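You operate a simulated robot arm through the tools that you are given. There is no shell and no other tool. Be economical: measure what you need, move in short steps, check, and stop when the job is done.

Carry out the task below with a simulated robot arm. There is one attempt and no reset: what you move stays moved.

TASK
Put the copper coil labelled "92" from the top of the green press cabinet on the grey tray there and the copper coil labelled "75" on the brown card there.
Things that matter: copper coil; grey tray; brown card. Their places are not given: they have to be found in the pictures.

It is judged by the outcome, as a careful person would: the job done as asked, and still so three seconds after it is handed in. It fails if anything else is knocked over, pushed out of place, dropped, spilled or broken.

THE ROBOT
A 7-joint arm with a two-finger parallel gripper, fixed in place. Base frame: the origin is at the foot of the arm, x ahead of it, y to its left, z up; the work surface is at about z = 0. Lengths are in mm, angles in degrees, forces in N, time in s.
With the tool pointing down near the work surface it reaches from about 240 to 620 mm from the base axis. Its first joint turns from -66.0 to 66.0 degrees. Payload 2.6 kg.
Tool frame: the origin (TCP) lies between the finger pads and is the grasp point; the fingertips stand 30 mm ahead of it; z points along the fingers, y is the line along which they close. The gripper opens to 94 mm. The fingers are 28 mm wide and 10 mm thick; the gripper's body (50 by 96 mm) begins 55 mm behind the TCP.
Orientation is told as [roll, pitch, yaw] about the base's x, y, z axes, in that order, counted from this pose: with the fingers straight down and closing along the base's y, the tool's x points along the base's -x, its y along +y and its z along -z.

THE INTERFACE
- The arm moves only by the tool send_rows. Its argument "commands" is a list of rows, each a list of 3 entries, a list of its own where there are three numbers: the shift along the tool's x, y, z in mm, then the turn, a rotation vector about the tool's x, y, z in degrees, then the closure in counts, from 0 (fully open) to 255 (shut). In form: [[[x, y, z], [rx, ry, rz], jaw], ...]. A call has 1 to 20 rows; each row shifts and turns the commanded pose from where the row before left it, along the tool's axes as they then stand. A row lasts 0.2 s, in which the tool goes at most 50 mm and 8.6 degrees; a call with a longer step from one row to the next is refused whole, and so is a gripper value outside its range. A pose out of reach is approached as far as the arm can. The call stops where the force on the tool passes 40 N (or 10 N more than at its start, if that is more) or the arm is blocked; 0.2 s more then pass. The fingers move at their own pace (about 72 mm/s each) and stop on an object; they squeeze with about 38 N. The grip force told is the motor's: it shows also when the fingers shut on nothing. Time passes only in rows, and 0.2 s behind the last, so rows that do not move let the fingers close. It gives the time, the measured TCP pose, the force on the tool (base axes), the opening and the grip force at its end, in the units of the frame above (readings bear some noise), and new pictures: "pictures" is both (left out), scene, wrist or none.
- Cameras (640 x 400 px; columns grow to the right, rows downward): "scene" is fixed at [24.5, 427, 561]; the picture's right is [-0.86, -0.50, 0.00], its down [-0.31, 0.53, -0.79] and it looks along [0.40, -0.68, -0.62] (base axes); focal length 282 px, centre (320, 200). "wrist" rides on the gripper at [-37, 0, -58] in the tool frame; the picture's right is [0.00, -1.00, 0.00], its down [0.97, 0.00, -0.24] and it looks along [0.24, 0.00, 0.97] (tool axes); focal length 218 px, centre (320, 200).
- measure_at(camera, pixels): there is no depth. For up to 12 entries [column, row, z] of the newest picture of that camera ("zoom" is the newest enlarged one), the place [x, y] in the base frame at which the ray of that pixel passes the height z, good to about 3 mm. No time passes.
- enlarge(camera, box): a new picture of the part [left, top, right, bottom] of that camera's present view, enlarged. No time passes.
- job_done(): hands the job in; it is judged then, once.

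Work in short steps. Measure before you move; look again where a grasp or a placing could have gone wrong, and mend it. You have 60 turns and 120 pictures in all, the two below and enlarged ones among them. Open the gripper and draw the arm clear of the work before you hand the job in, unless the task says otherwise; then end with one line.

The tools are called after ">>>" as a command line: name --argument value ..., lists and objects as JSON in quotes. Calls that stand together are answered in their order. send_rows: Moves the arm, as the interface text tells. Its arguments: {"type":"object","properties":{"commands":{"type":"array","items":{"type":"array"}},"pictures":{"type":"string","enum":["both","scene","wrist","none"]}},"required":["commands"]} The other tools are called the same way: measure_at (camera, pixels) gives the place at which the rays of pixels pass given heights; enlarge (camera, box) takes an enlarged picture of a part of a camera's view; job_done () hands the job in.

At the start:

```text
t: 0.0
eef_pos: [426.3, -15.6, 334.0]
orientation: [0.0, 0.0, 0.0]
force: [-0.4, 0.5, -0.5]
opening: 94.0
grasp_force: 0.0
```

scene: 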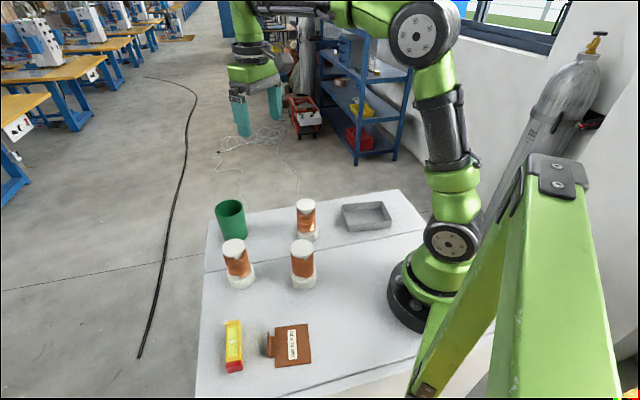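
wrist: 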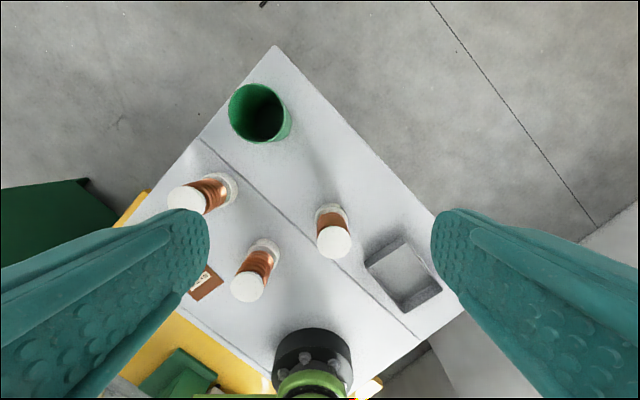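

The scene shows three coils at (306,219), (238,263), (303,263), a grey tray at (367,216) and a brown card at (292,345). I enlarge to read the labels.

>>> enlarge --camera "scene" --box '[210, 190, 340, 300]'

>>> enlarge --camera "scene" --box '[200, 290, 340, 390]'

>>> enlarge --camera "wrist" --box '[160, 150, 460, 340]'

```text
3.64 times, centred on (275, 245) of scene
```

zoom: 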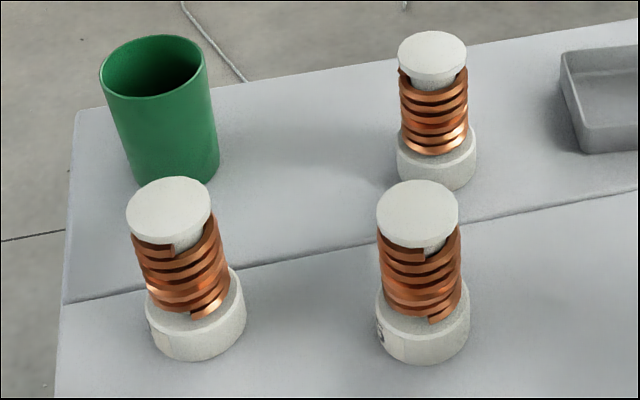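

```text
4.00 times, centred on (270, 340) of scene
```

zoom: 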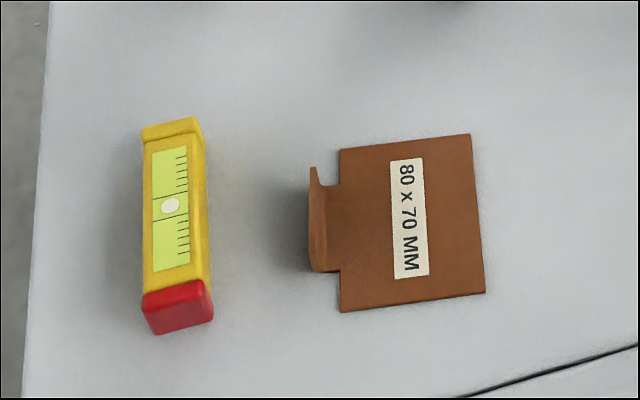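

```text
2.11 times, centred on (310, 245) of wrist
```

zoom: 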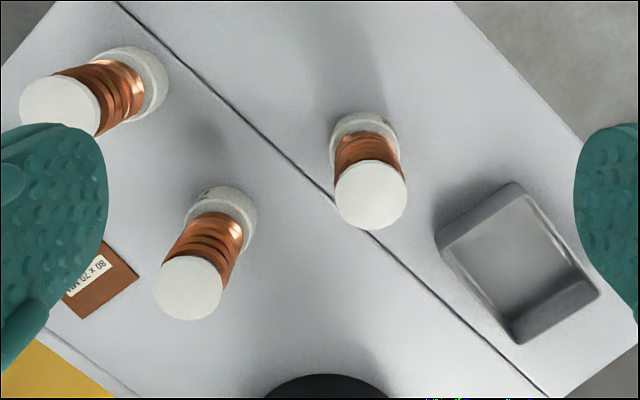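

The labels are on the bases, facing away (toward +x). I measure base and top positions, tray and card corners.

>>> measure_at --camera "scene" --pixels '[[307, 235, 0], [240, 281, 0], [303, 281, 0], [343, 208, 25], [382, 203, 25], [391, 222, 25], [352, 231, 0], [275, 328, 0], [307, 324, 0], [311, 364, 0], [275, 368, 0], [230, 238, 0]]'

>>> measure_at --camera "scene" --pixels '[[306, 204, 80], [234, 247, 80], [302, 247, 80], [306, 204, 100], [234, 247, 100], [302, 247, 100], [306, 204, 90], [391, 228, 0], [229, 322, 20], [240, 369, 20], [268, 345, 20], [230, 207, 80]]'

>>> measure_at --camera "wrist" --pixels '[[334, 242, 80], [334, 242, 100], [246, 287, 80], [246, 287, 100], [187, 200, 80], [187, 200, 100], [330, 217, 10], [265, 253, 10], [221, 188, 10], [403, 238, 25], [441, 290, 25], [405, 311, 25]]'

```text
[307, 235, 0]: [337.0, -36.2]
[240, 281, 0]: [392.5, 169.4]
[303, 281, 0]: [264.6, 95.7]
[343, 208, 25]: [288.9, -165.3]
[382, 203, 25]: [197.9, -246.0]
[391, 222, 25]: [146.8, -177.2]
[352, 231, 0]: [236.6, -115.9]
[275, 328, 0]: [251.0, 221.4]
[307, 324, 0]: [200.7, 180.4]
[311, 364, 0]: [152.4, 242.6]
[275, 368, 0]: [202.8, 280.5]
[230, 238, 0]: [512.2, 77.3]
```

```text
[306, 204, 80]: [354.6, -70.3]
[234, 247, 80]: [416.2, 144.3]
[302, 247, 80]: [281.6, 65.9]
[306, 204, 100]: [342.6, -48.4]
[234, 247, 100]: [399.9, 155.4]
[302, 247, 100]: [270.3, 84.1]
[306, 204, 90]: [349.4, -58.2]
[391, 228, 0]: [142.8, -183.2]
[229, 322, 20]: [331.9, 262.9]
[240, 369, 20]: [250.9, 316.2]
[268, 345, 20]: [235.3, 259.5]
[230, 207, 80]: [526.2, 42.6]
```

```text
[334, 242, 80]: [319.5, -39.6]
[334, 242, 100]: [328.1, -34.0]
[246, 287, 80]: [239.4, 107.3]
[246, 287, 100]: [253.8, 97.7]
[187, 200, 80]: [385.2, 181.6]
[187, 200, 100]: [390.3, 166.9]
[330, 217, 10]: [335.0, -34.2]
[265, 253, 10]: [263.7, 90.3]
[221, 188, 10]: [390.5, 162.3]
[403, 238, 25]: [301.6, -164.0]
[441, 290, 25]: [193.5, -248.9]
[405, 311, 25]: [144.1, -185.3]
```

Coils stand at about A(336,-38), B(393,162), C(265,89), ~107 tall. I move to +x, +y and tilt the wrist back to read the labels.

>>> send_rows --commands '[[[-15, 40, 0], [0, 0, 0], 0], [[-15, 40, 0], [0, 0, 0], 0], [[-15, 40, 0], [0, 0, 0], 0], [[-15, 40, 0], [0, 0, 0], 0], [[0, 0, 0], [0, 8, 0], 0], [[0, 0, 0], [0, 8, 0], 0], [[0, 0, 0], [0, 8, 0], 0], [[0, 0, 0], [0, 8, 0], 0], [[0, 0, 0], [0, 0, 0], 0]]' --pictures "wrist"

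```text
t: 2.0
eef_pos: [455.0, 132.4, 327.1]
orientation: [-0.6, 15.0, 0.1]
force: [0.2, 0.6, 0.9]
opening: 93.9
grasp_force: 0.0
out of reach, approached as far as the arm can: row 5, 6, 7, 8
```

wrist: 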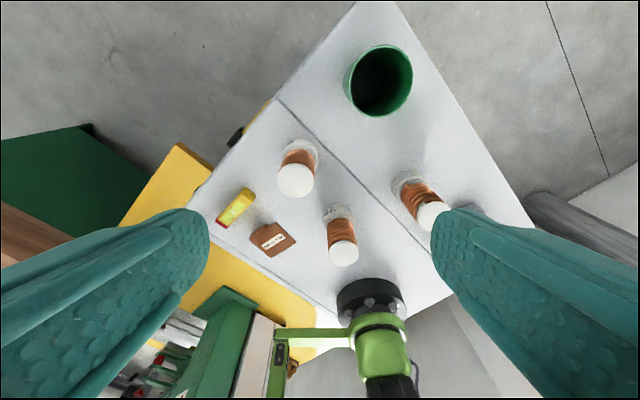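

The arm reached about a 15° tilt. I enlarge to check the labels.

>>> enlarge --camera "wrist" --box '[270, 130, 370, 260]'

>>> enlarge --camera "wrist" --box '[380, 165, 460, 225]'

```text
3.08 times, centred on (320, 195) of wrist
```

zoom: 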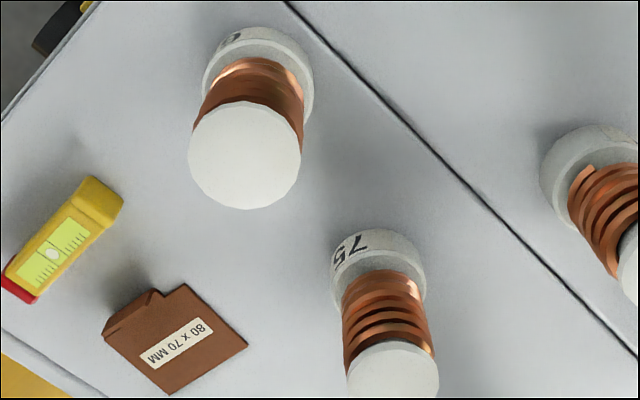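

```text
6.67 times, centred on (420, 195) of wrist
```

zoom: 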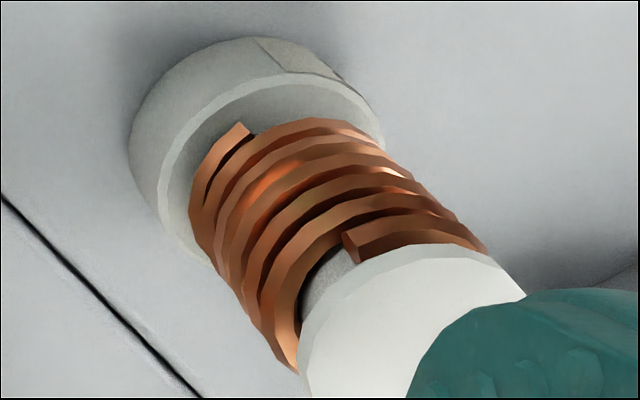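

Coil C reads "75". I enlarge B's base; A's label faces the far side (+x/-y).

>>> enlarge --camera "wrist" --box '[278, 133, 326, 163]'

```text
13.33 times, centred on (302, 148) of wrist
```

zoom: 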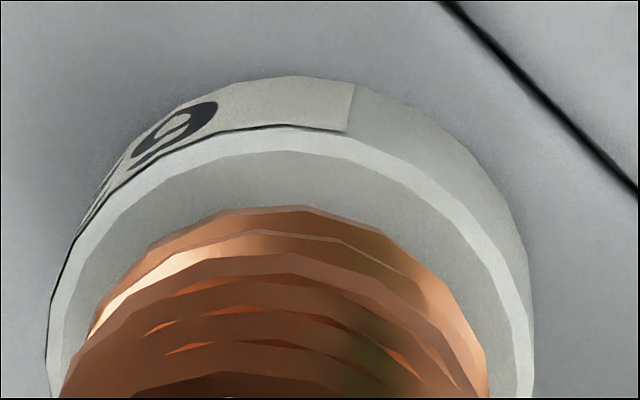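

B's digits are ambiguous. I undo the tilt, move to +y side, lower a bit and yaw so the wrist camera looks at B's label from (+x,+y).

>>> send_rows --commands '[[[0, 0, 0], [0, -8, 0], 0], [[0, 0, 0], [0, -8, 0], 0], [[0, 0, 0], [0, -8, 0], 0], [[0, 0, 0], [0, -8, 0], 0], [[8, 35, 20], [0, 0, 0], 0], [[8, 35, 30], [0, 0, 0], 0], [[8, 35, 30], [0, 0, 0], 0], [[0, 0, 20], [0, 0, -8], 0], [[0, 0, 10], [0, 0, -8], 0], [[0, 0, 0], [0, 0, -8], 0], [[0, 0, 0], [0, 0, -8], 0], [[0, 0, 0], [0, 0, -8], 0], [[0, 0, 0], [0, 0, -8], 0], [[0, 0, 0], [0, 0, 0], 0]]' --pictures "wrist"

```text
t: 5.0
eef_pos: [464.3, 236.9, 212.9]
orientation: [-13.3, -10.8, 49.8]
force: [-0.8, -0.5, 0.5]
opening: 93.9
grasp_force: 0.2
```

wrist: 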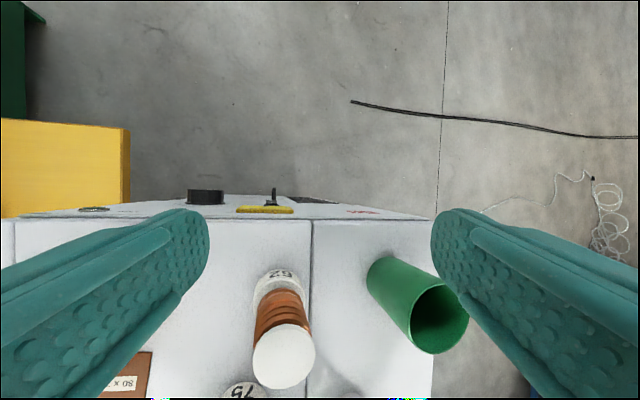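

B's label is visible at (280,273); enlarge.

>>> enlarge --camera "wrist" --box '[255, 260, 305, 292]'

```text
12.50 times, centred on (280, 276) of wrist
```

zoom: 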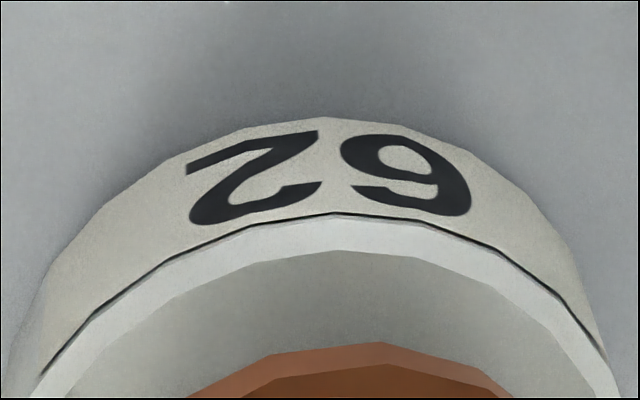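

Rotated upright (top toward the cap) it reads "62", so A should be "92"; I verify. First I undo yaw and residual tilt.

>>> send_rows --commands '[[[0, 0, 0], [0, 0, 8], 0], [[0, 0, 0], [0, 0, 8], 0], [[0, 0, 0], [0, 0, 8], 0], [[0, 0, 0], [0, 0, 8], 0], [[0, 0, 0], [0, 0, 8], 0], [[0, 0, 0], [0, 0, 8], 0], [[0, 0, 0], [0, 8.5, 0], 0], [[0, 0, 0], [0, 8.5, 0], 0], [[0, 0, 0], [0, 0, 0], 0]]' --pictures "none"

```text
t: 7.0
eef_pos: [462.9, 237.2, 213.2]
orientation: [-0.5, 0.0, 0.3]
force: [0.1, -0.2, 0.0]
opening: 94.1
grasp_force: 0.2
```

Upright again. I move to the -y side of A and yaw to see its label.

>>> send_rows --commands '[[[4, -45, 0], [0, 0, 0], 0], [[4, -45, 0], [0, 0, 0], 0], [[4, -45, 0], [0, 0, 0], 0], [[4, -45, 0], [0, 0, 0], 0], [[4, -45, 0], [0, 0, 0], 0], [[4, -45, 0], [0, 0, 0], 0], [[4, -45, 0], [0, 0, 0], 0], [[4, -45, 0], [0, 0, 0], 0], [[0, 0, 0], [0, 0, 8], 0], [[0, 0, 0], [0, 0, 8], 0], [[0, 0, 0], [0, 0, 8], 0], [[0, 0, 0], [0, 0, 8], 0], [[0, 0, 0], [0, 0, 8], 0], [[0, 0, 0], [0, 0, 0], 0]]' --pictures "wrist"

```text
t: 10.0
eef_pos: [433.4, -122.3, 216.7]
orientation: [-0.5, -0.5, -39.7]
force: [-0.1, -0.5, 0.1]
opening: 93.9
grasp_force: 0.1
```

wrist: 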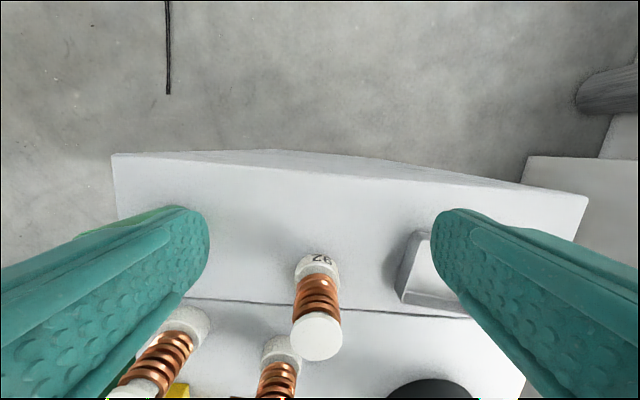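

>>> enlarge --camera "wrist" --box '[295, 245, 345, 277]'

>>> measure_at --camera "wrist" --pixels '[[316, 338, 105], [316, 338, 110], [318, 268, 20], [295, 268, 15], [339, 268, 15], [291, 337, 107], [342, 337, 107], [419, 233, 25], [400, 296, 0], [418, 304, 0]]'

```text
12.50 times, centred on (320, 261) of wrist
```

zoom: 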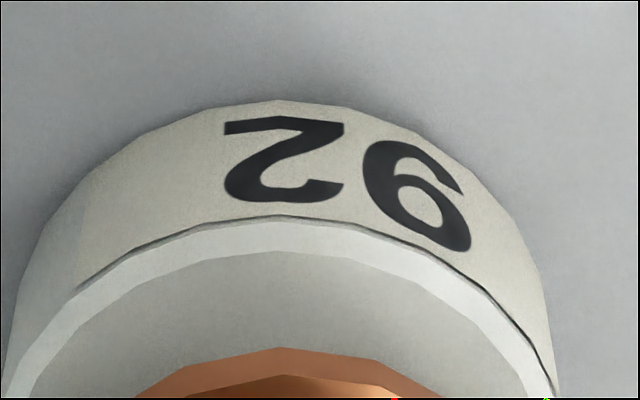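

```text
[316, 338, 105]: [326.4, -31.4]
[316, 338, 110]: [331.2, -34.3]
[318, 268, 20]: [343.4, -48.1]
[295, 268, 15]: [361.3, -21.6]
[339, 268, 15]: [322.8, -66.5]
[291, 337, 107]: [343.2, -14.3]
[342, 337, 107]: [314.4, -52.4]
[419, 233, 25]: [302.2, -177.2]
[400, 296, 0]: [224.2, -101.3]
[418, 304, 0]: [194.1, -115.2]
```

A reads "92". I move directly above A (≈(332,-35)) along tool x and check centring.

>>> send_rows --commands '[[[44, 1, 0], [0, 0, 0], 0], [[44, 1, 0], [0, 0, 0], 0], [[45, 0, 0], [0, 0, 0], 0], [[0, 0, 0], [0, 0, 0], 0]]' --pictures "both"

```text
t: 11.0
eef_pos: [331.8, -37.0, 217.1]
orientation: [-0.5, -0.4, -39.7]
force: [-0.3, 1.1, -0.5]
opening: 93.9
grasp_force: 0.0
```

scene: 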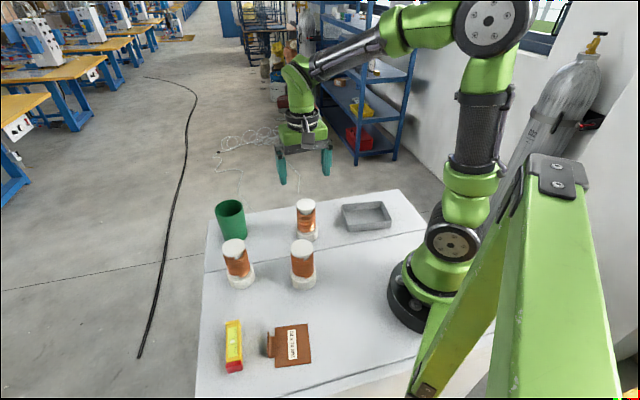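
wrist: 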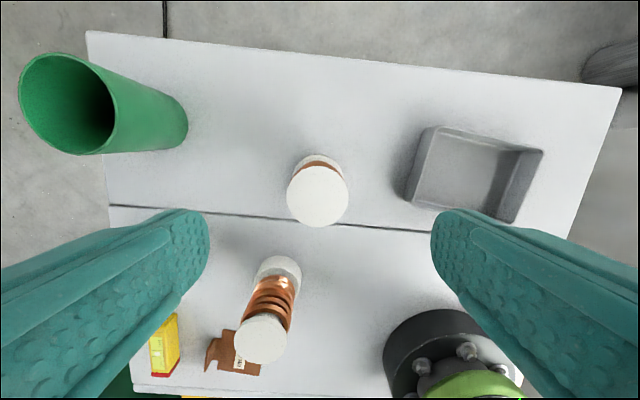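

Cap of A at (318,195); the tray is fully visible at (475,170). Measure.

>>> measure_at --camera "wrist" --pixels '[[318, 195, 107], [287, 195, 107], [349, 195, 107], [318, 164, 107], [318, 227, 107], [439, 127, 25], [543, 150, 25], [508, 222, 0], [405, 204, 0], [446, 138, 25], [524, 153, 25]]'

>>> enlarge --camera "wrist" --box '[390, 110, 560, 230]'

```text
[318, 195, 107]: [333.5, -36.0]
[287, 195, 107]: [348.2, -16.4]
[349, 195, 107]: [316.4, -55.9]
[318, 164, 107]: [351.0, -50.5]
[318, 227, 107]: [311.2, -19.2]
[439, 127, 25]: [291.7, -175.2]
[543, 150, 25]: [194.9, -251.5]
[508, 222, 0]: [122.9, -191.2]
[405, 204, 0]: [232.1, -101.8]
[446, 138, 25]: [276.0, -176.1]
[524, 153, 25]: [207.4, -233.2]
```

```text
3.33 times, centred on (475, 170) of wrist
```

zoom: 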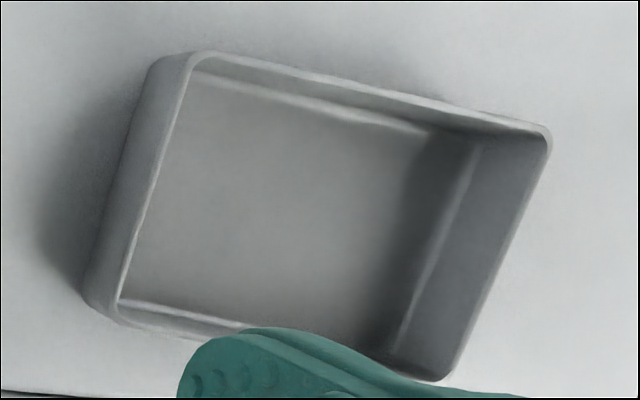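

>>> measure_at --camera "zoom" --pixels '[[195, 75, 3], [475, 145, 3], [395, 352, 3], [125, 303, 3], [200, 54, 30], [548, 133, 30], [442, 378, 30], [115, 320, 30], [90, 295, 0]]'

>>> measure_at --camera "scene" --pixels '[[343, 208, 30], [382, 203, 30], [391, 222, 30], [352, 231, 0], [391, 228, 0]]'

```text
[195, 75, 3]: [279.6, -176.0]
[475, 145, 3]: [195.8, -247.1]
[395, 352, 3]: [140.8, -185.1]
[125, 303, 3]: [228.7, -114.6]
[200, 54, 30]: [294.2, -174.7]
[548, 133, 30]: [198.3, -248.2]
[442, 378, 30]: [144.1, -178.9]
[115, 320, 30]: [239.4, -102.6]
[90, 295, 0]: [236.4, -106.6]
```

```text
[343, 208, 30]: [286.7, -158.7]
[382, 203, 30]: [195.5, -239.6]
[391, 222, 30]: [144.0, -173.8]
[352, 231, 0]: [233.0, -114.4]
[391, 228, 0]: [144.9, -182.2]
```

A's axis ≈(334,-36), tray floor centre ≈(213,-179). I descend around A to TCP z≈85 and close.

>>> send_rows --commands '[[[-1, 1.5, 40], [0, 0, 0], 0], [[0, 0, 40], [0, 0, 0], 0], [[0, 0, 30], [0, 0, 0], 0], [[0, 0, 22], [0, 0, 0], 0], [[0, 0, 0], [0, 0, 0], 0], [[0, 0, 0], [0, 0, 0], 100], [[0, 0, 0], [0, 0, 0], 255], [[0, 0, 0], [0, 0, 0], 255], [[0, 0, 0], [0, 0, 0], 255], [[0, 0, 0], [0, 0, 0], 255]]'

```text
t: 13.2
eef_pos: [333.1, -37.6, 86.4]
orientation: [-0.5, -0.4, -39.6]
force: [0.3, 1.5, -0.1]
opening: 48.9
grasp_force: 38.1
```

scene: 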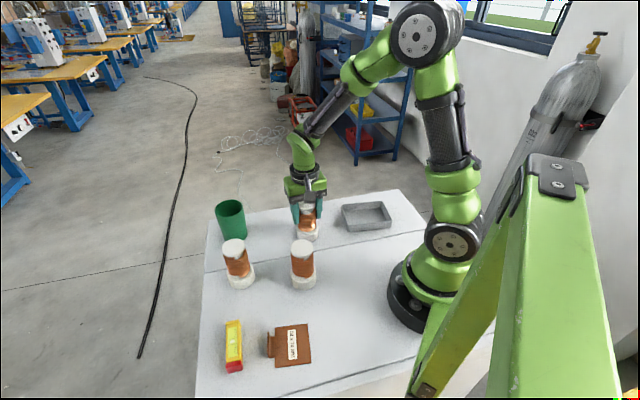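
wrist: 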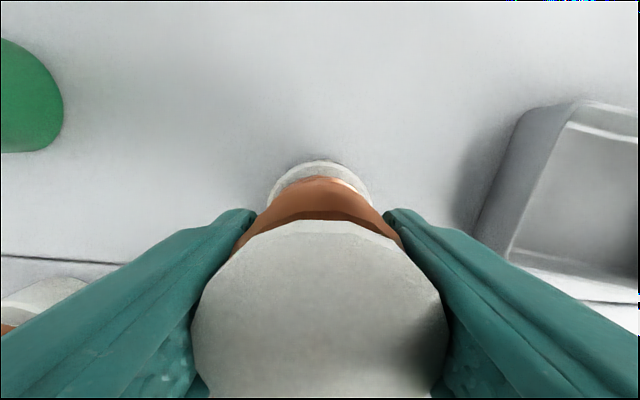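

Gripped (48.9 mm, 38 N). I lift 80 mm, then shift along -tool y to the tray.

>>> send_rows --commands '[[[0, 0, -20], [0, 0, 0], 255], [[0, 0, -30], [0, 0, 0], 255], [[0, 0, -30], [0, 0, 0], 255], [[0, -30, 0], [0, 0, 0], 255], [[0, -40, 0], [0, 0, 0], 255], [[0, -40, 0], [0, 0, 0], 255], [[1, -40, 0], [0, 0, 0], 255], [[1, -35, 0], [0, 0, 0], 255], [[0, 0, 0], [0, 0, 0], 255], [[0, 0, 0], [0, 0, 0], 255]]'

```text
t: 15.4
eef_pos: [215.1, -176.3, 165.3]
orientation: [-0.5, -0.5, -39.7]
force: [-0.1, -0.1, -4.5]
opening: 48.7
grasp_force: 38.2
```

scene: 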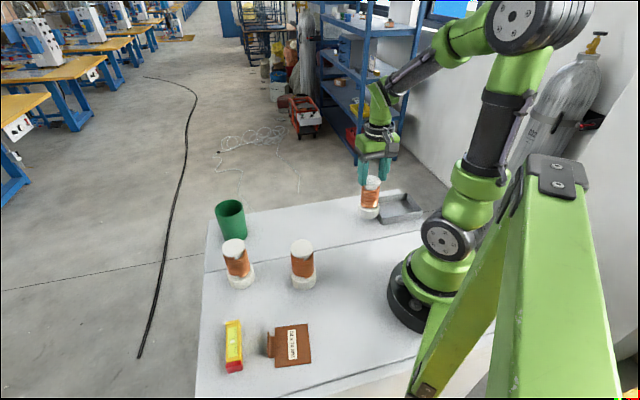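
wrist: 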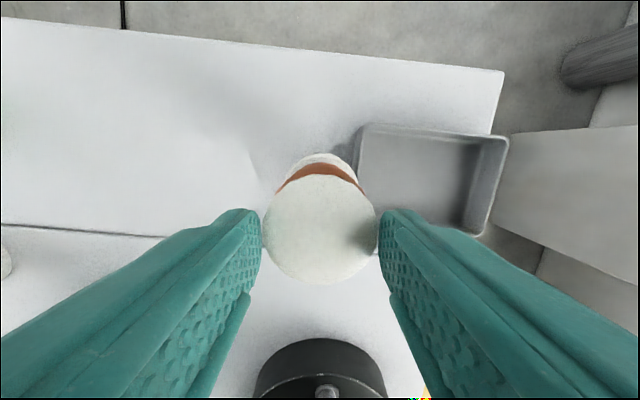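

The tray appears right of the coil in the wrist view; I re-measure its corners from here.

>>> measure_at --camera "wrist" --pixels '[[362, 125, 30], [508, 137, 30], [472, 235, 30], [362, 125, 0], [508, 137, 0], [472, 235, 0], [480, 145, 3], [320, 200, 0], [385, 257, 0]]'

>>> enlarge --camera "wrist" --box '[240, 90, 520, 270]'

>>> enlarge --camera "scene" --box '[320, 160, 440, 250]'

```text
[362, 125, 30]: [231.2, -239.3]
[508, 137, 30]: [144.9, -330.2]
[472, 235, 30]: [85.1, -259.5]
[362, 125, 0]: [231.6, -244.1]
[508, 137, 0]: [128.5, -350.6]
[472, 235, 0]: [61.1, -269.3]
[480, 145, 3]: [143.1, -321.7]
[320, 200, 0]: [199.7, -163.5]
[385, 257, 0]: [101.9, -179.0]
```

```text
2.22 times, centred on (380, 180) of wrist
```

zoom: 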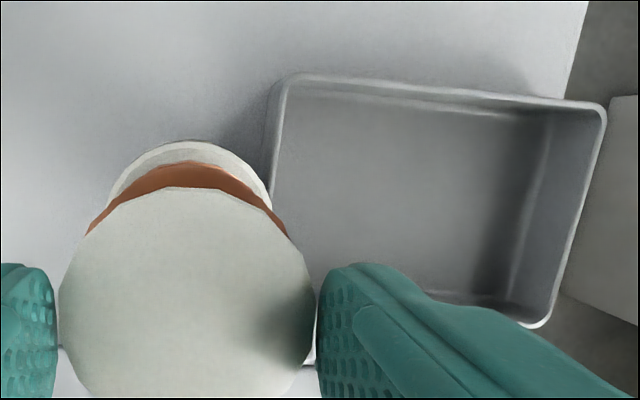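

```text
4.44 times, centred on (380, 205) of scene
```

zoom: 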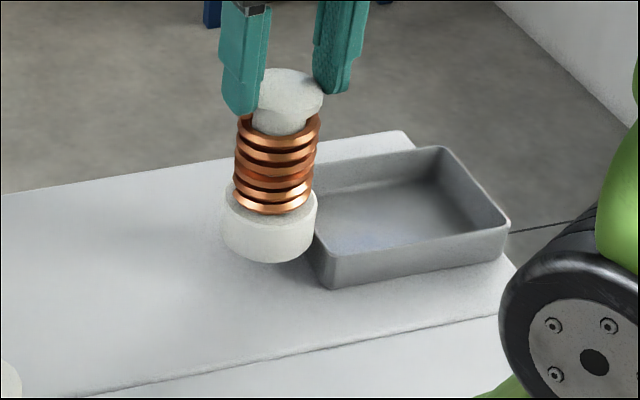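

The coil slipped down in the grip: the cap now sits at the fingertips (~28 mm below TCP), so its base was only ~25 mm up and pushed the tray along (centre now ≈(158,-249)). I ease off the tray by 8 mm and set the coil down gently to regrip.

>>> send_rows --commands '[[[0, 3, 0], [0, 0, 0], 255], [[0, 5, 0], [0, 0, 0], 255], [[0, 0, 5], [0, 0, 0], 255], [[0, 0, 5], [0, 0, 0], 255], [[0, 0, 5], [0, 0, 0], 255], [[0, 0, 4], [0, 0, 0], 255], [[0, 0, 0], [0, 0, 0], 255]]'

```text
t: 17.0
eef_pos: [219.5, -171.8, 146.5]
orientation: [-0.4, -0.4, -39.8]
force: [-0.3, -0.1, -5.3]
opening: 48.7
grasp_force: 38.1
```

scene: 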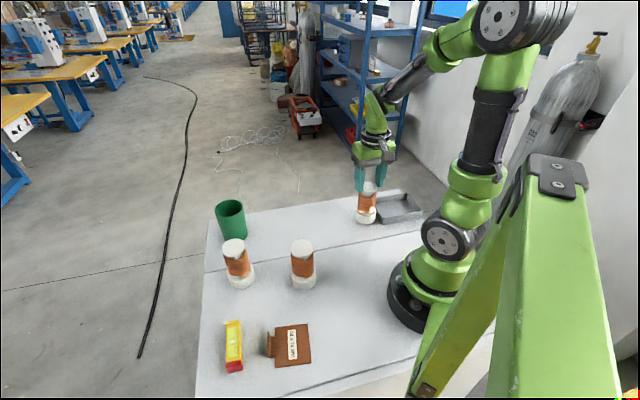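
wrist: 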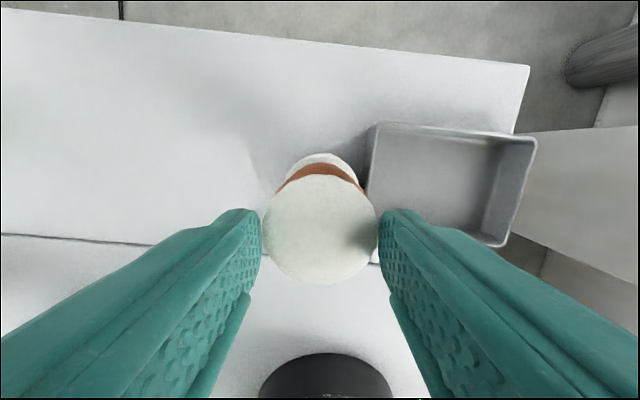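

Still hanging (Fz -5). I lower in 2 mm steps until it touches.

>>> send_rows --commands '[[[0, 0, 2], [0, 0, 0], 255], [[0, 0, 2], [0, 0, 0], 255], [[0, 0, 2], [0, 0, 0], 255], [[0, 0, 2], [0, 0, 0], 255], [[0, 0, 0], [0, 0, 0], 255]]' --pictures "none"

```text
t: 18.2
eef_pos: [219.3, -171.6, 138.1]
orientation: [-0.4, -0.5, -39.7]
force: [-0.2, -0.3, -3.6]
opening: 48.9
grasp_force: 38.3
```

>>> send_rows --commands '[[[0, 0, 2], [0, 0, 0], 255], [[0, 0, 2], [0, 0, 0], 255], [[0, 0, 0], [0, 0, 0], 255]]' --pictures "none"

>>> enlarge --camera "scene" --box '[320, 150, 440, 240]'

```text
t: 19.0
eef_pos: [218.6, -172.8, 137.5]
orientation: [-0.5, -0.6, -39.8]
force: [-10.1, -3.6, 32.1]
opening: 48.9
grasp_force: 38.2
```

```text
4.44 times, centred on (380, 195) of scene
```

zoom: 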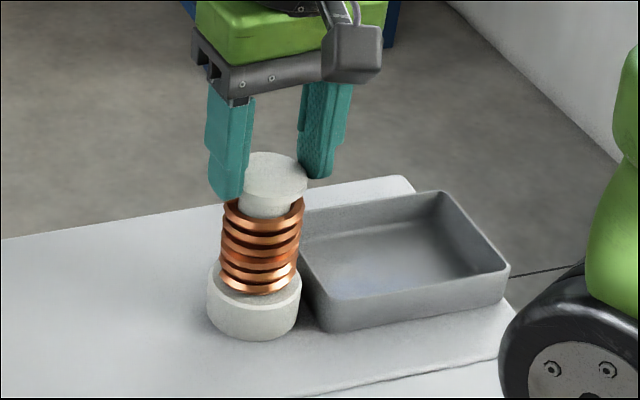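

The coil is standing on the table. I release, go down to put the cap at the TCP (z≈106, where the pads grip well), and close again.

>>> send_rows --commands '[[[0, 0, -3], [0, 0, 0], 255], [[0, 0, 0], [0, 0, 0], 150], [[0, 0, 0], [0, 0, 0], 0], [[0, 0, 0], [0, 0, 0], 0], [[0, 0, 0], [0, 0, 0], 0], [[0, 0, 0], [0, 0, 0], 0]]'

```text
t: 20.4
eef_pos: [219.4, -171.8, 138.3]
orientation: [-0.6, -0.5, -39.7]
force: [0.0, -0.8, -0.1]
opening: 94.2
grasp_force: 0.1
```

scene: 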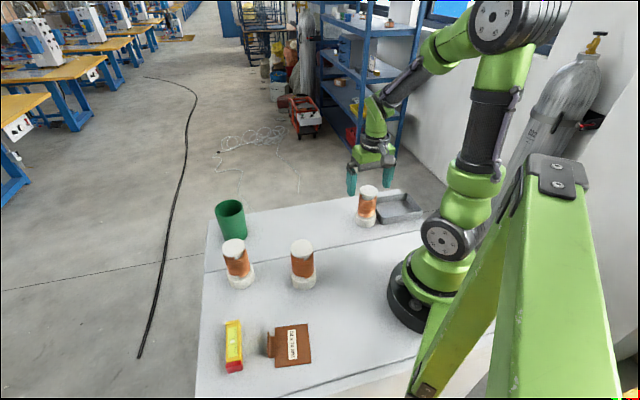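
wrist: 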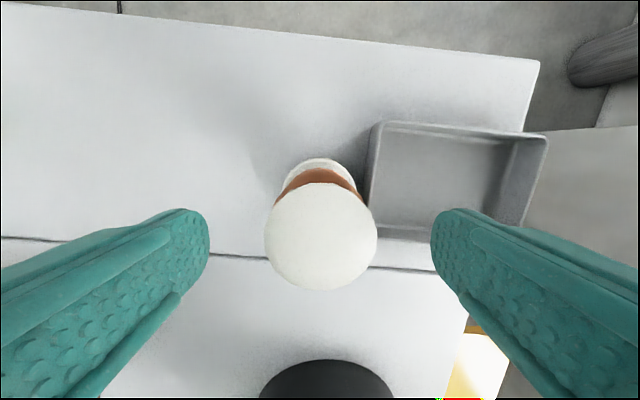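

Centred on the cap (321,236). Descend 32, close, and lift slowly 60 mm, then check for slip.

>>> send_rows --commands '[[[0, 0, 16], [0, 0, 0], 0], [[0, 0, 16], [0, 0, 0], 0], [[0, 0, 0], [0, 0, 0], 150], [[0, 0, 0], [0, 0, 0], 255], [[0, 0, 0], [0, 0, 0], 255], [[0, 0, 0], [0, 0, 0], 255], [[0, 0, 0], [0, 0, 0], 255], [[0, 0, -5], [0, 0, 0], 255], [[0, 0, -5], [0, 0, 0], 255], [[0, 0, -5], [0, 0, 0], 255], [[0, 0, -5], [0, 0, 0], 255], [[0, 0, 0], [0, 0, 0], 255]]'

```text
t: 23.0
eef_pos: [220.1, -172.4, 125.5]
orientation: [-0.4, -0.3, -39.6]
force: [0.1, -0.3, -4.0]
opening: 49.1
grasp_force: 38.1
```

scene: 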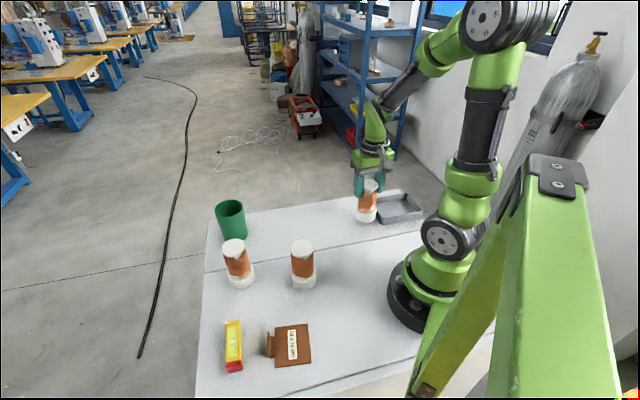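
wrist: 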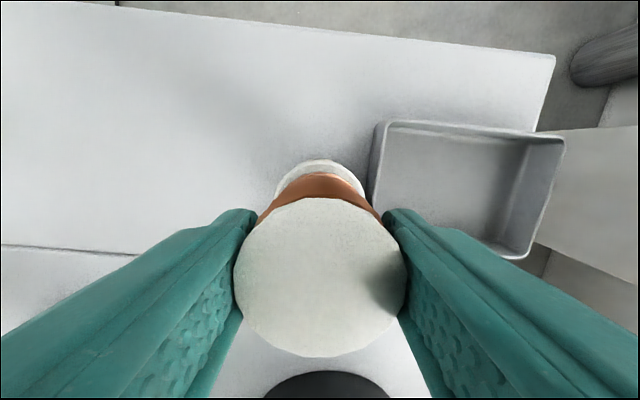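

Cap holds near the TCP (≈3 mm above), no slip. I lift another 60 mm, return the coil to its original spot so I can put the tray back first.

>>> send_rows --commands '[[[0, 0, -10], [0, 0, 0], 255], [[0, 0, -12], [0, 0, 0], 255], [[0, 0, -12], [0, 0, 0], 255], [[0, 0, -12], [0, 0, 0], 255], [[0, 0, -10], [0, 0, 0], 255], [[0, 0, -4], [0, 0, 0], 255], [[0, 10, 0], [0, 0, 0], 255], [[0, 22, 0], [0, 0, 0], 255], [[0, 25, 0], [0, 0, 0], 255], [[0, 25, 0], [0, 0, 0], 255], [[0, 25, 0], [0, 0, 0], 255], [[0, 25, 0], [0, 0, 0], 255], [[0, 25, 0], [0, 0, 0], 255], [[0, 15, 0], [0, 0, 0], 255], [[0, 5, 0], [0, 0, 0], 255], [[0, 0, 0], [0, 0, 0], 255]]'

```text
t: 26.4
eef_pos: [332.3, -34.5, 183.6]
orientation: [-0.5, -0.5, -39.7]
force: [-0.1, 0.8, -3.6]
opening: 48.9
grasp_force: 37.8
```

scene: 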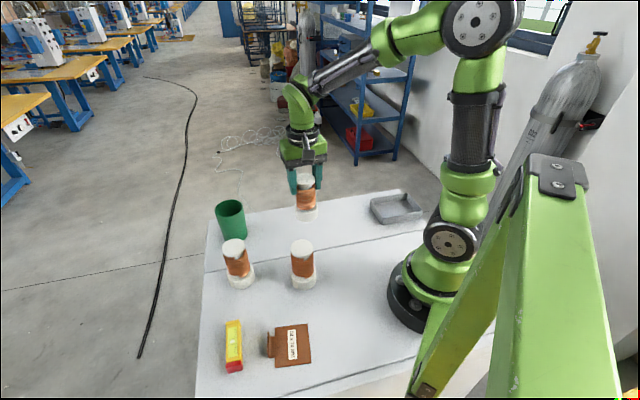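
wrist: 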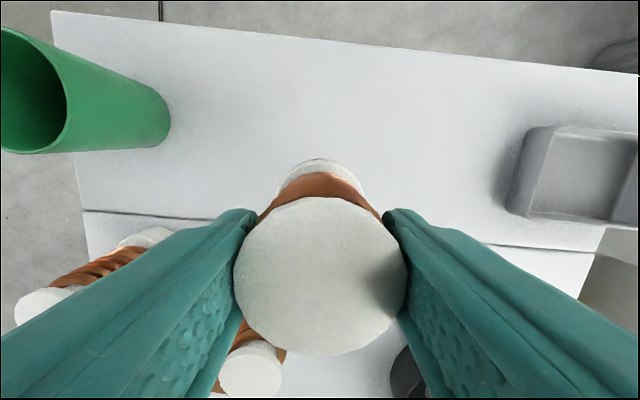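

No slip. I lower it at its original spot, slowing near contact.

>>> send_rows --commands '[[[0, 0, 15], [0, 0, 0], 255], [[0, 0, 20], [0, 0, 0], 255], [[0, 0, 20], [0, 0, 0], 255], [[0, 0, 12], [0, 0, 0], 255], [[0, 0, 4], [0, 0, 0], 255], [[0, 0, 2], [0, 0, 0], 255], [[0, 0, 2], [0, 0, 0], 255], [[0, 0, 0], [0, 0, 0], 255]]' --pictures "none"

```text
t: 28.2
eef_pos: [333.0, -36.0, 110.0]
orientation: [-0.4, -0.4, -39.7]
force: [-0.6, 0.4, -4.8]
opening: 48.7
grasp_force: 37.7
```

>>> send_rows --commands '[[[0, 0, 2], [0, 0, 0], 255], [[0, 0, 1], [0, 0, 0], 255], [[0, 0, 1], [0, 0, 0], 255], [[0, 0, 0], [0, 0, 0], 255]]' --pictures "none"

```text
t: 29.2
eef_pos: [332.4, -35.9, 106.4]
orientation: [-0.4, -0.5, -39.9]
force: [-11.2, 0.7, 24.6]
opening: 48.9
grasp_force: 38.3
```

Touching. I release, rise, and move toward the tray for a look.

>>> send_rows --commands '[[[0, 0, -1], [0, 0, 0], 150], [[0, 0, 0], [0, 0, 0], 0], [[0, 0, 0], [0, 0, 0], 0], [[0, 0, 0], [0, 0, 0], 0], [[0, 0, -30], [0, 0, 0], 0], [[0, 0, -40], [0, 0, 0], 0], [[0, 0, -40], [0, 0, 0], 0], [[0, -45, 0], [0, 0, 0], 0], [[0, -45, 0], [0, 0, 0], 0], [[0, -45, 0], [0, 0, 0], 0], [[0, -45, 0], [0, 0, 0], 0], [[0, -30, 0], [0, 0, 0], 0], [[0, 0, 0], [0, 0, 0], 0]]'

```text
t: 32.0
eef_pos: [198.6, -195.9, 217.9]
orientation: [-0.4, -0.4, -39.7]
force: [0.4, 0.3, 0.0]
opening: 94.0
grasp_force: 0.0
```

scene: 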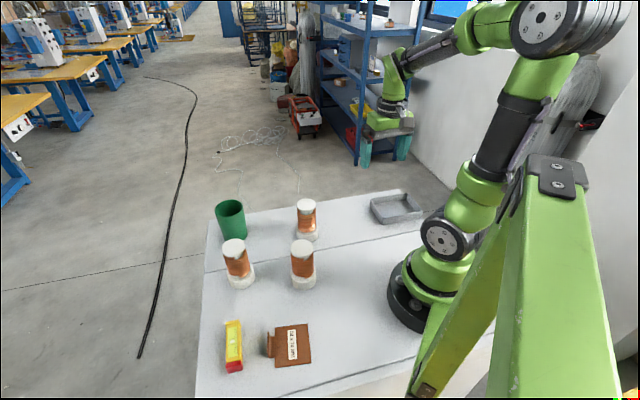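
wrist: 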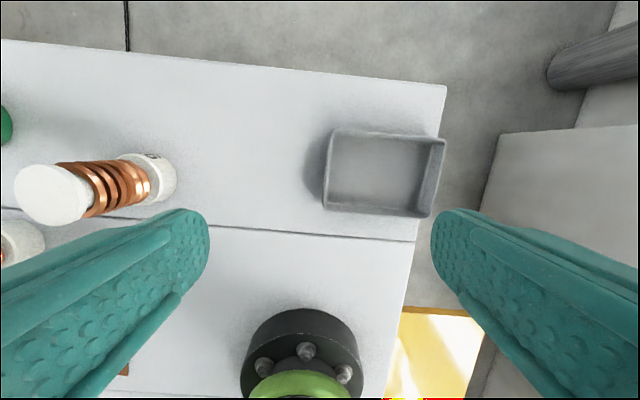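

Coil 92 stands back at its spot; the tray sits right at the table's edge. I measure its corners.

>>> enlarge --camera "wrist" --box '[310, 110, 460, 230]'

>>> measure_at --camera "wrist" --pixels '[[331, 128, 30], [446, 138, 30], [430, 217, 30], [324, 208, 30], [327, 208, 0], [446, 85, 0], [415, 241, 0]]'

>>> measure_at --camera "scene" --pixels '[[370, 200, 30], [407, 193, 30], [423, 209, 30], [382, 219, 30], [382, 225, 0], [423, 215, 0]]'

```text
3.33 times, centred on (385, 170) of wrist
```

zoom: 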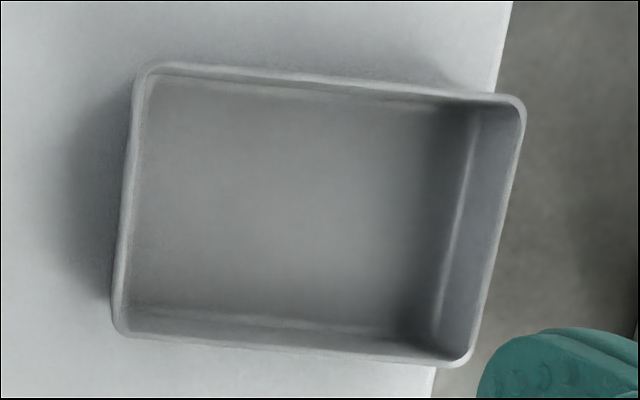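

```text
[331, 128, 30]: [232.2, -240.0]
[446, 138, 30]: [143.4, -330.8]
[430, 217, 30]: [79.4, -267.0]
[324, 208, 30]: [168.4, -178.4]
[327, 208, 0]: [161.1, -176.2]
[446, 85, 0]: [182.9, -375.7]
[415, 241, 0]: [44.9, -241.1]
```

```text
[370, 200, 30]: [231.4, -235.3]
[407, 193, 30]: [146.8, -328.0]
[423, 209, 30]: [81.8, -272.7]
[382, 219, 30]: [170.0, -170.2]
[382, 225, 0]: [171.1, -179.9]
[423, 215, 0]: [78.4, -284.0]
```

Tray centre now ≈(156,-254), turned ~8.5°; it was at (218,-176). I'll grip its near short wall at (200,-209) (yaw -44) and draw it back.

>>> send_rows --commands '[[[0, 0, 0], [0, 0, 4.5], 0], [[-10, -8.4, 30], [0, 0, 0], 0], [[0, 0, 45], [0, 0, 0], 0], [[0, 0, 45], [0, 0, 0], 0], [[0, 0, 30], [0, 0, 0], 0], [[0, 0, 0], [0, 0, 0], 0]]'

```text
t: 33.4
eef_pos: [198.4, -210.6, 66.1]
orientation: [-0.4, -0.7, -44.1]
force: [0.2, 0.5, 0.0]
opening: 93.9
grasp_force: 0.0
```

scene: 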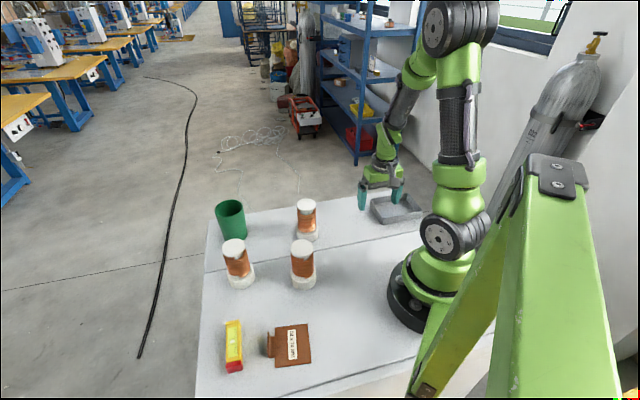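
wrist: 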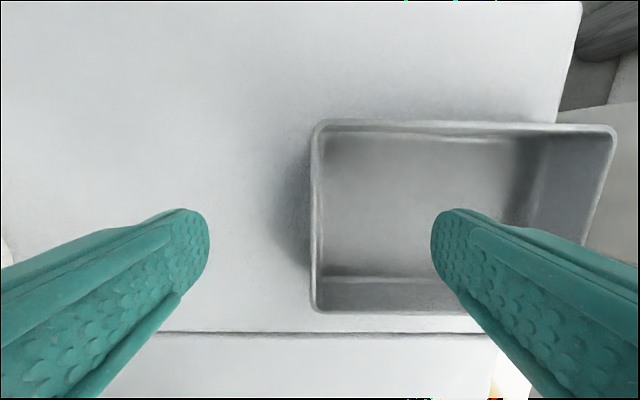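

The near wall (col 314) lies between the fingers, parallel. I descend 24 mm and close.

>>> send_rows --commands '[[[0, 0, 14], [0, 0, 0], 0], [[0, 0, 10], [0, 0, 0], 0], [[0, 0, 0], [0, 0, 0], 100], [[0, 0, 0], [0, 0, 0], 200], [[0, 0, 0], [0, 0, 0], 255], [[0, 0, 0], [0, 0, 0], 255], [[0, 0, 0], [0, 0, 0], 255], [[0, 0, 0], [0, 0, 0], 255]]'

```text
t: 35.2
eef_pos: [198.6, -212.1, 42.7]
orientation: [-0.4, -0.5, -44.1]
force: [-0.5, -0.4, -0.3]
opening: 1.9
grasp_force: 37.1
```

scene: 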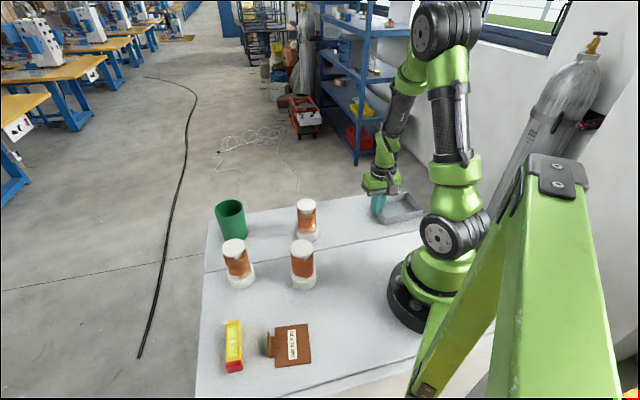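
wrist: 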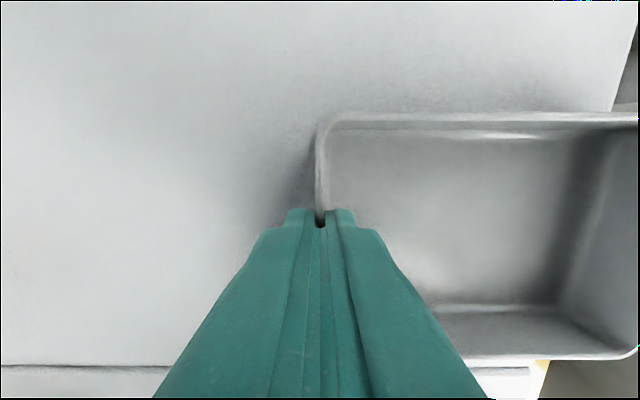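

Wall gripped (1.9 mm). I rotate 8.5° back and drag it to its original place, slowly.

>>> send_rows --commands '[[[0, 0, 0], [0, 0, 2.8], 255], [[0, 0, 0], [0, 0, 2.8], 255], [[0, 0, 0], [0, 0, 2.9], 255], [[2, 10, 0], [0, 0, 0], 255], [[2, 12.5, 0], [0, 0, 0], 255], [[2, 12.5, 0], [0, 0, 0], 255], [[2, 12.5, 0], [0, 0, 0], 255], [[2, 12.5, 0], [0, 0, 0], 255], [[2, 12.5, 0], [0, 0, 0], 255], [[2, 12.5, 0], [0, 0, 0], 255], [[1.7, 12.5, 0], [0, 0, 0], 255], [[0, 0, 0], [0, 0, 0], 255]]'

```text
t: 37.8
eef_pos: [266.8, -139.0, 43.7]
orientation: [-0.4, -0.6, -52.6]
force: [0.0, 0.1, -0.8]
opening: 1.9
grasp_force: 37.1
```

scene: 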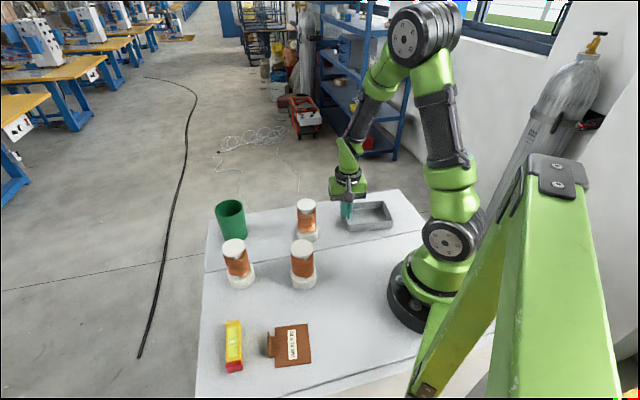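
wrist: 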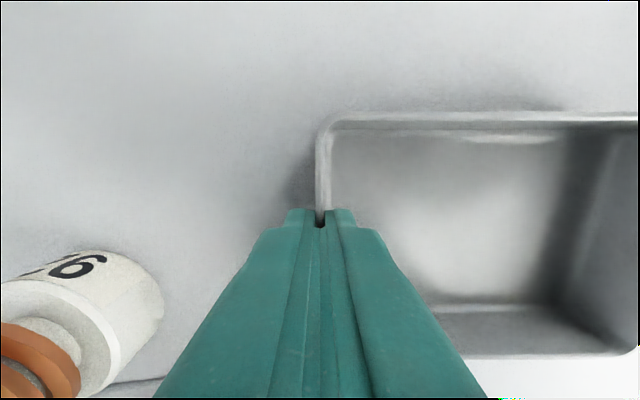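

The tray is back at its original place (right corner ≈(392,222)). I release gently with partial opening, rise to z≈218, and look.

>>> send_rows --commands '[[[0, 0, 0], [0, 0, 0], 190], [[0, 0, 0], [0, 0, 0], 170], [[0, 0, 0], [0, 0, 0], 170], [[0, 0, -20], [0, 0, 0], 170], [[0, 0, -40], [0, 0, 0], 100], [[0, 0, -50], [0, 0, 0], 0], [[0, 0, -50], [0, 0, 0], 0], [[0, 0, -15], [0, 0, 0], 0], [[0, 0, 0], [0, 0, 0], 0]]'

```text
t: 39.8
eef_pos: [268.0, -138.8, 217.0]
orientation: [-0.4, -0.4, -52.7]
force: [0.2, 0.1, -0.3]
opening: 94.3
grasp_force: 0.0
```

scene: 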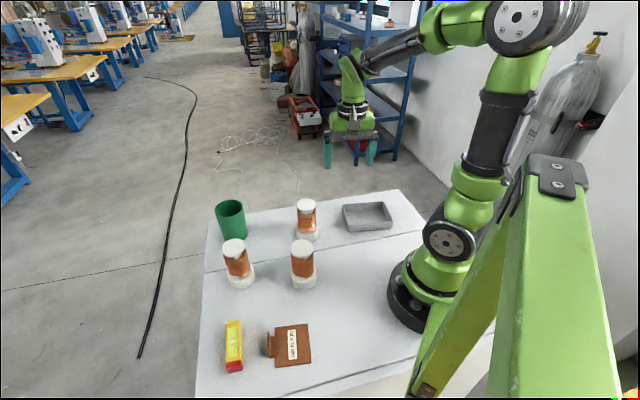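
wrist: 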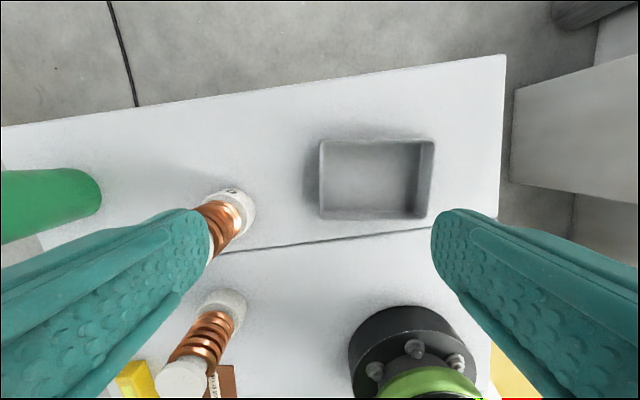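

Tray looks restored. I measure its corners and the coil's base.

>>> measure_at --camera "wrist" --pixels '[[321, 140, 30], [434, 141, 30], [428, 218, 30], [319, 216, 30], [330, 146, 3], [413, 147, 3], [408, 208, 3], [328, 206, 3], [232, 212, 15]]'

>>> measure_at --camera "scene" --pixels '[[306, 204, 108], [343, 208, 30], [382, 203, 30], [391, 222, 30]]'

```text
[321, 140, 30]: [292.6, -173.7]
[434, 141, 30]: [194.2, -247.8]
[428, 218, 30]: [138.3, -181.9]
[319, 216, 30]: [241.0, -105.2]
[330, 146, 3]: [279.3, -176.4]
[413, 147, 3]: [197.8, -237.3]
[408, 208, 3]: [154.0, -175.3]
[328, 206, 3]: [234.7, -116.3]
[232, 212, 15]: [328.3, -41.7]
```

```text
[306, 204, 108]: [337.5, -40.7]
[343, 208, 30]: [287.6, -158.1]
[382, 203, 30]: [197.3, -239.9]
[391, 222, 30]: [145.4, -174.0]
```

Tray centre ≈(216.5,-177), restored. I return over coil 92, descend to z≈105, grip and lift slowly.

>>> send_rows --commands '[[[14.2, 37.8, 0], [0, 0, 0], 0], [[14.2, 37.8, 0], [0, 0, 0], 0], [[14.2, 37.8, 0], [0, 0, 0], 0], [[0, 0, 0], [0, 0, 0], 0], [[0, 0, 40], [0, 0, 0], 0], [[0, 0, 40], [0, 0, 0], 0], [[0, 0, 22], [0, 0, 0], 0], [[0, 0, 10], [0, 0, 0], 0], [[0, 0, 0], [0, 0, 0], 0], [[0, 0, 0], [0, 0, 150], 150], [[0, 0, 0], [0, 0, 0], 255]]' --pictures "wrist"

```text
refused: row 10 steps farther than a row can; nothing moved
```

A typo was refused; resending with it fixed.

>>> send_rows --commands '[[[14.2, 37.8, 0], [0, 0, 0], 0], [[14.2, 37.8, 0], [0, 0, 0], 0], [[14.2, 37.8, 0], [0, 0, 0], 0], [[0, 0, 0], [0, 0, 0], 0], [[0, 0, 40], [0, 0, 0], 0], [[0, 0, 40], [0, 0, 0], 0], [[0, 0, 22], [0, 0, 0], 0], [[0, 0, 10], [0, 0, 0], 0], [[0, 0, 0], [0, 0, 0], 0], [[0, 0, 0], [0, 0, 0], 150], [[0, 0, 0], [0, 0, 0], 255], [[0, 0, 0], [0, 0, 0], 255], [[0, 0, 0], [0, 0, 0], 255], [[0, 0, 0], [0, 0, 0], 255], [[0, 0, -5], [0, 0, 0], 255], [[0, 0, -5], [0, 0, 0], 255], [[0, 0, -5], [0, 0, 0], 255], [[0, 0, 0], [0, 0, 0], 255]]' --pictures "wrist"

```text
t: 43.6
eef_pos: [332.9, -38.2, 121.5]
orientation: [-0.5, -0.5, -52.7]
force: [-0.2, 0.4, -3.8]
opening: 50.5
grasp_force: 38.0
```

wrist: 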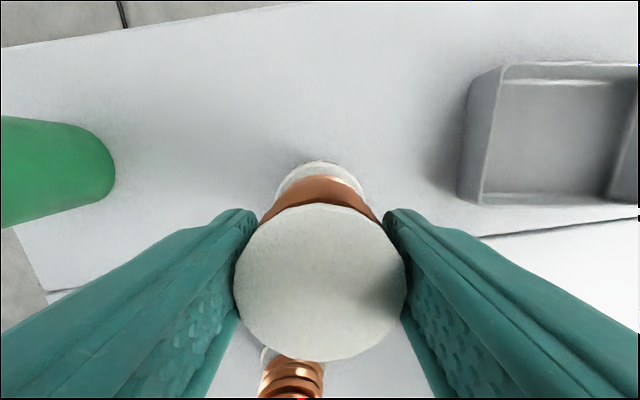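

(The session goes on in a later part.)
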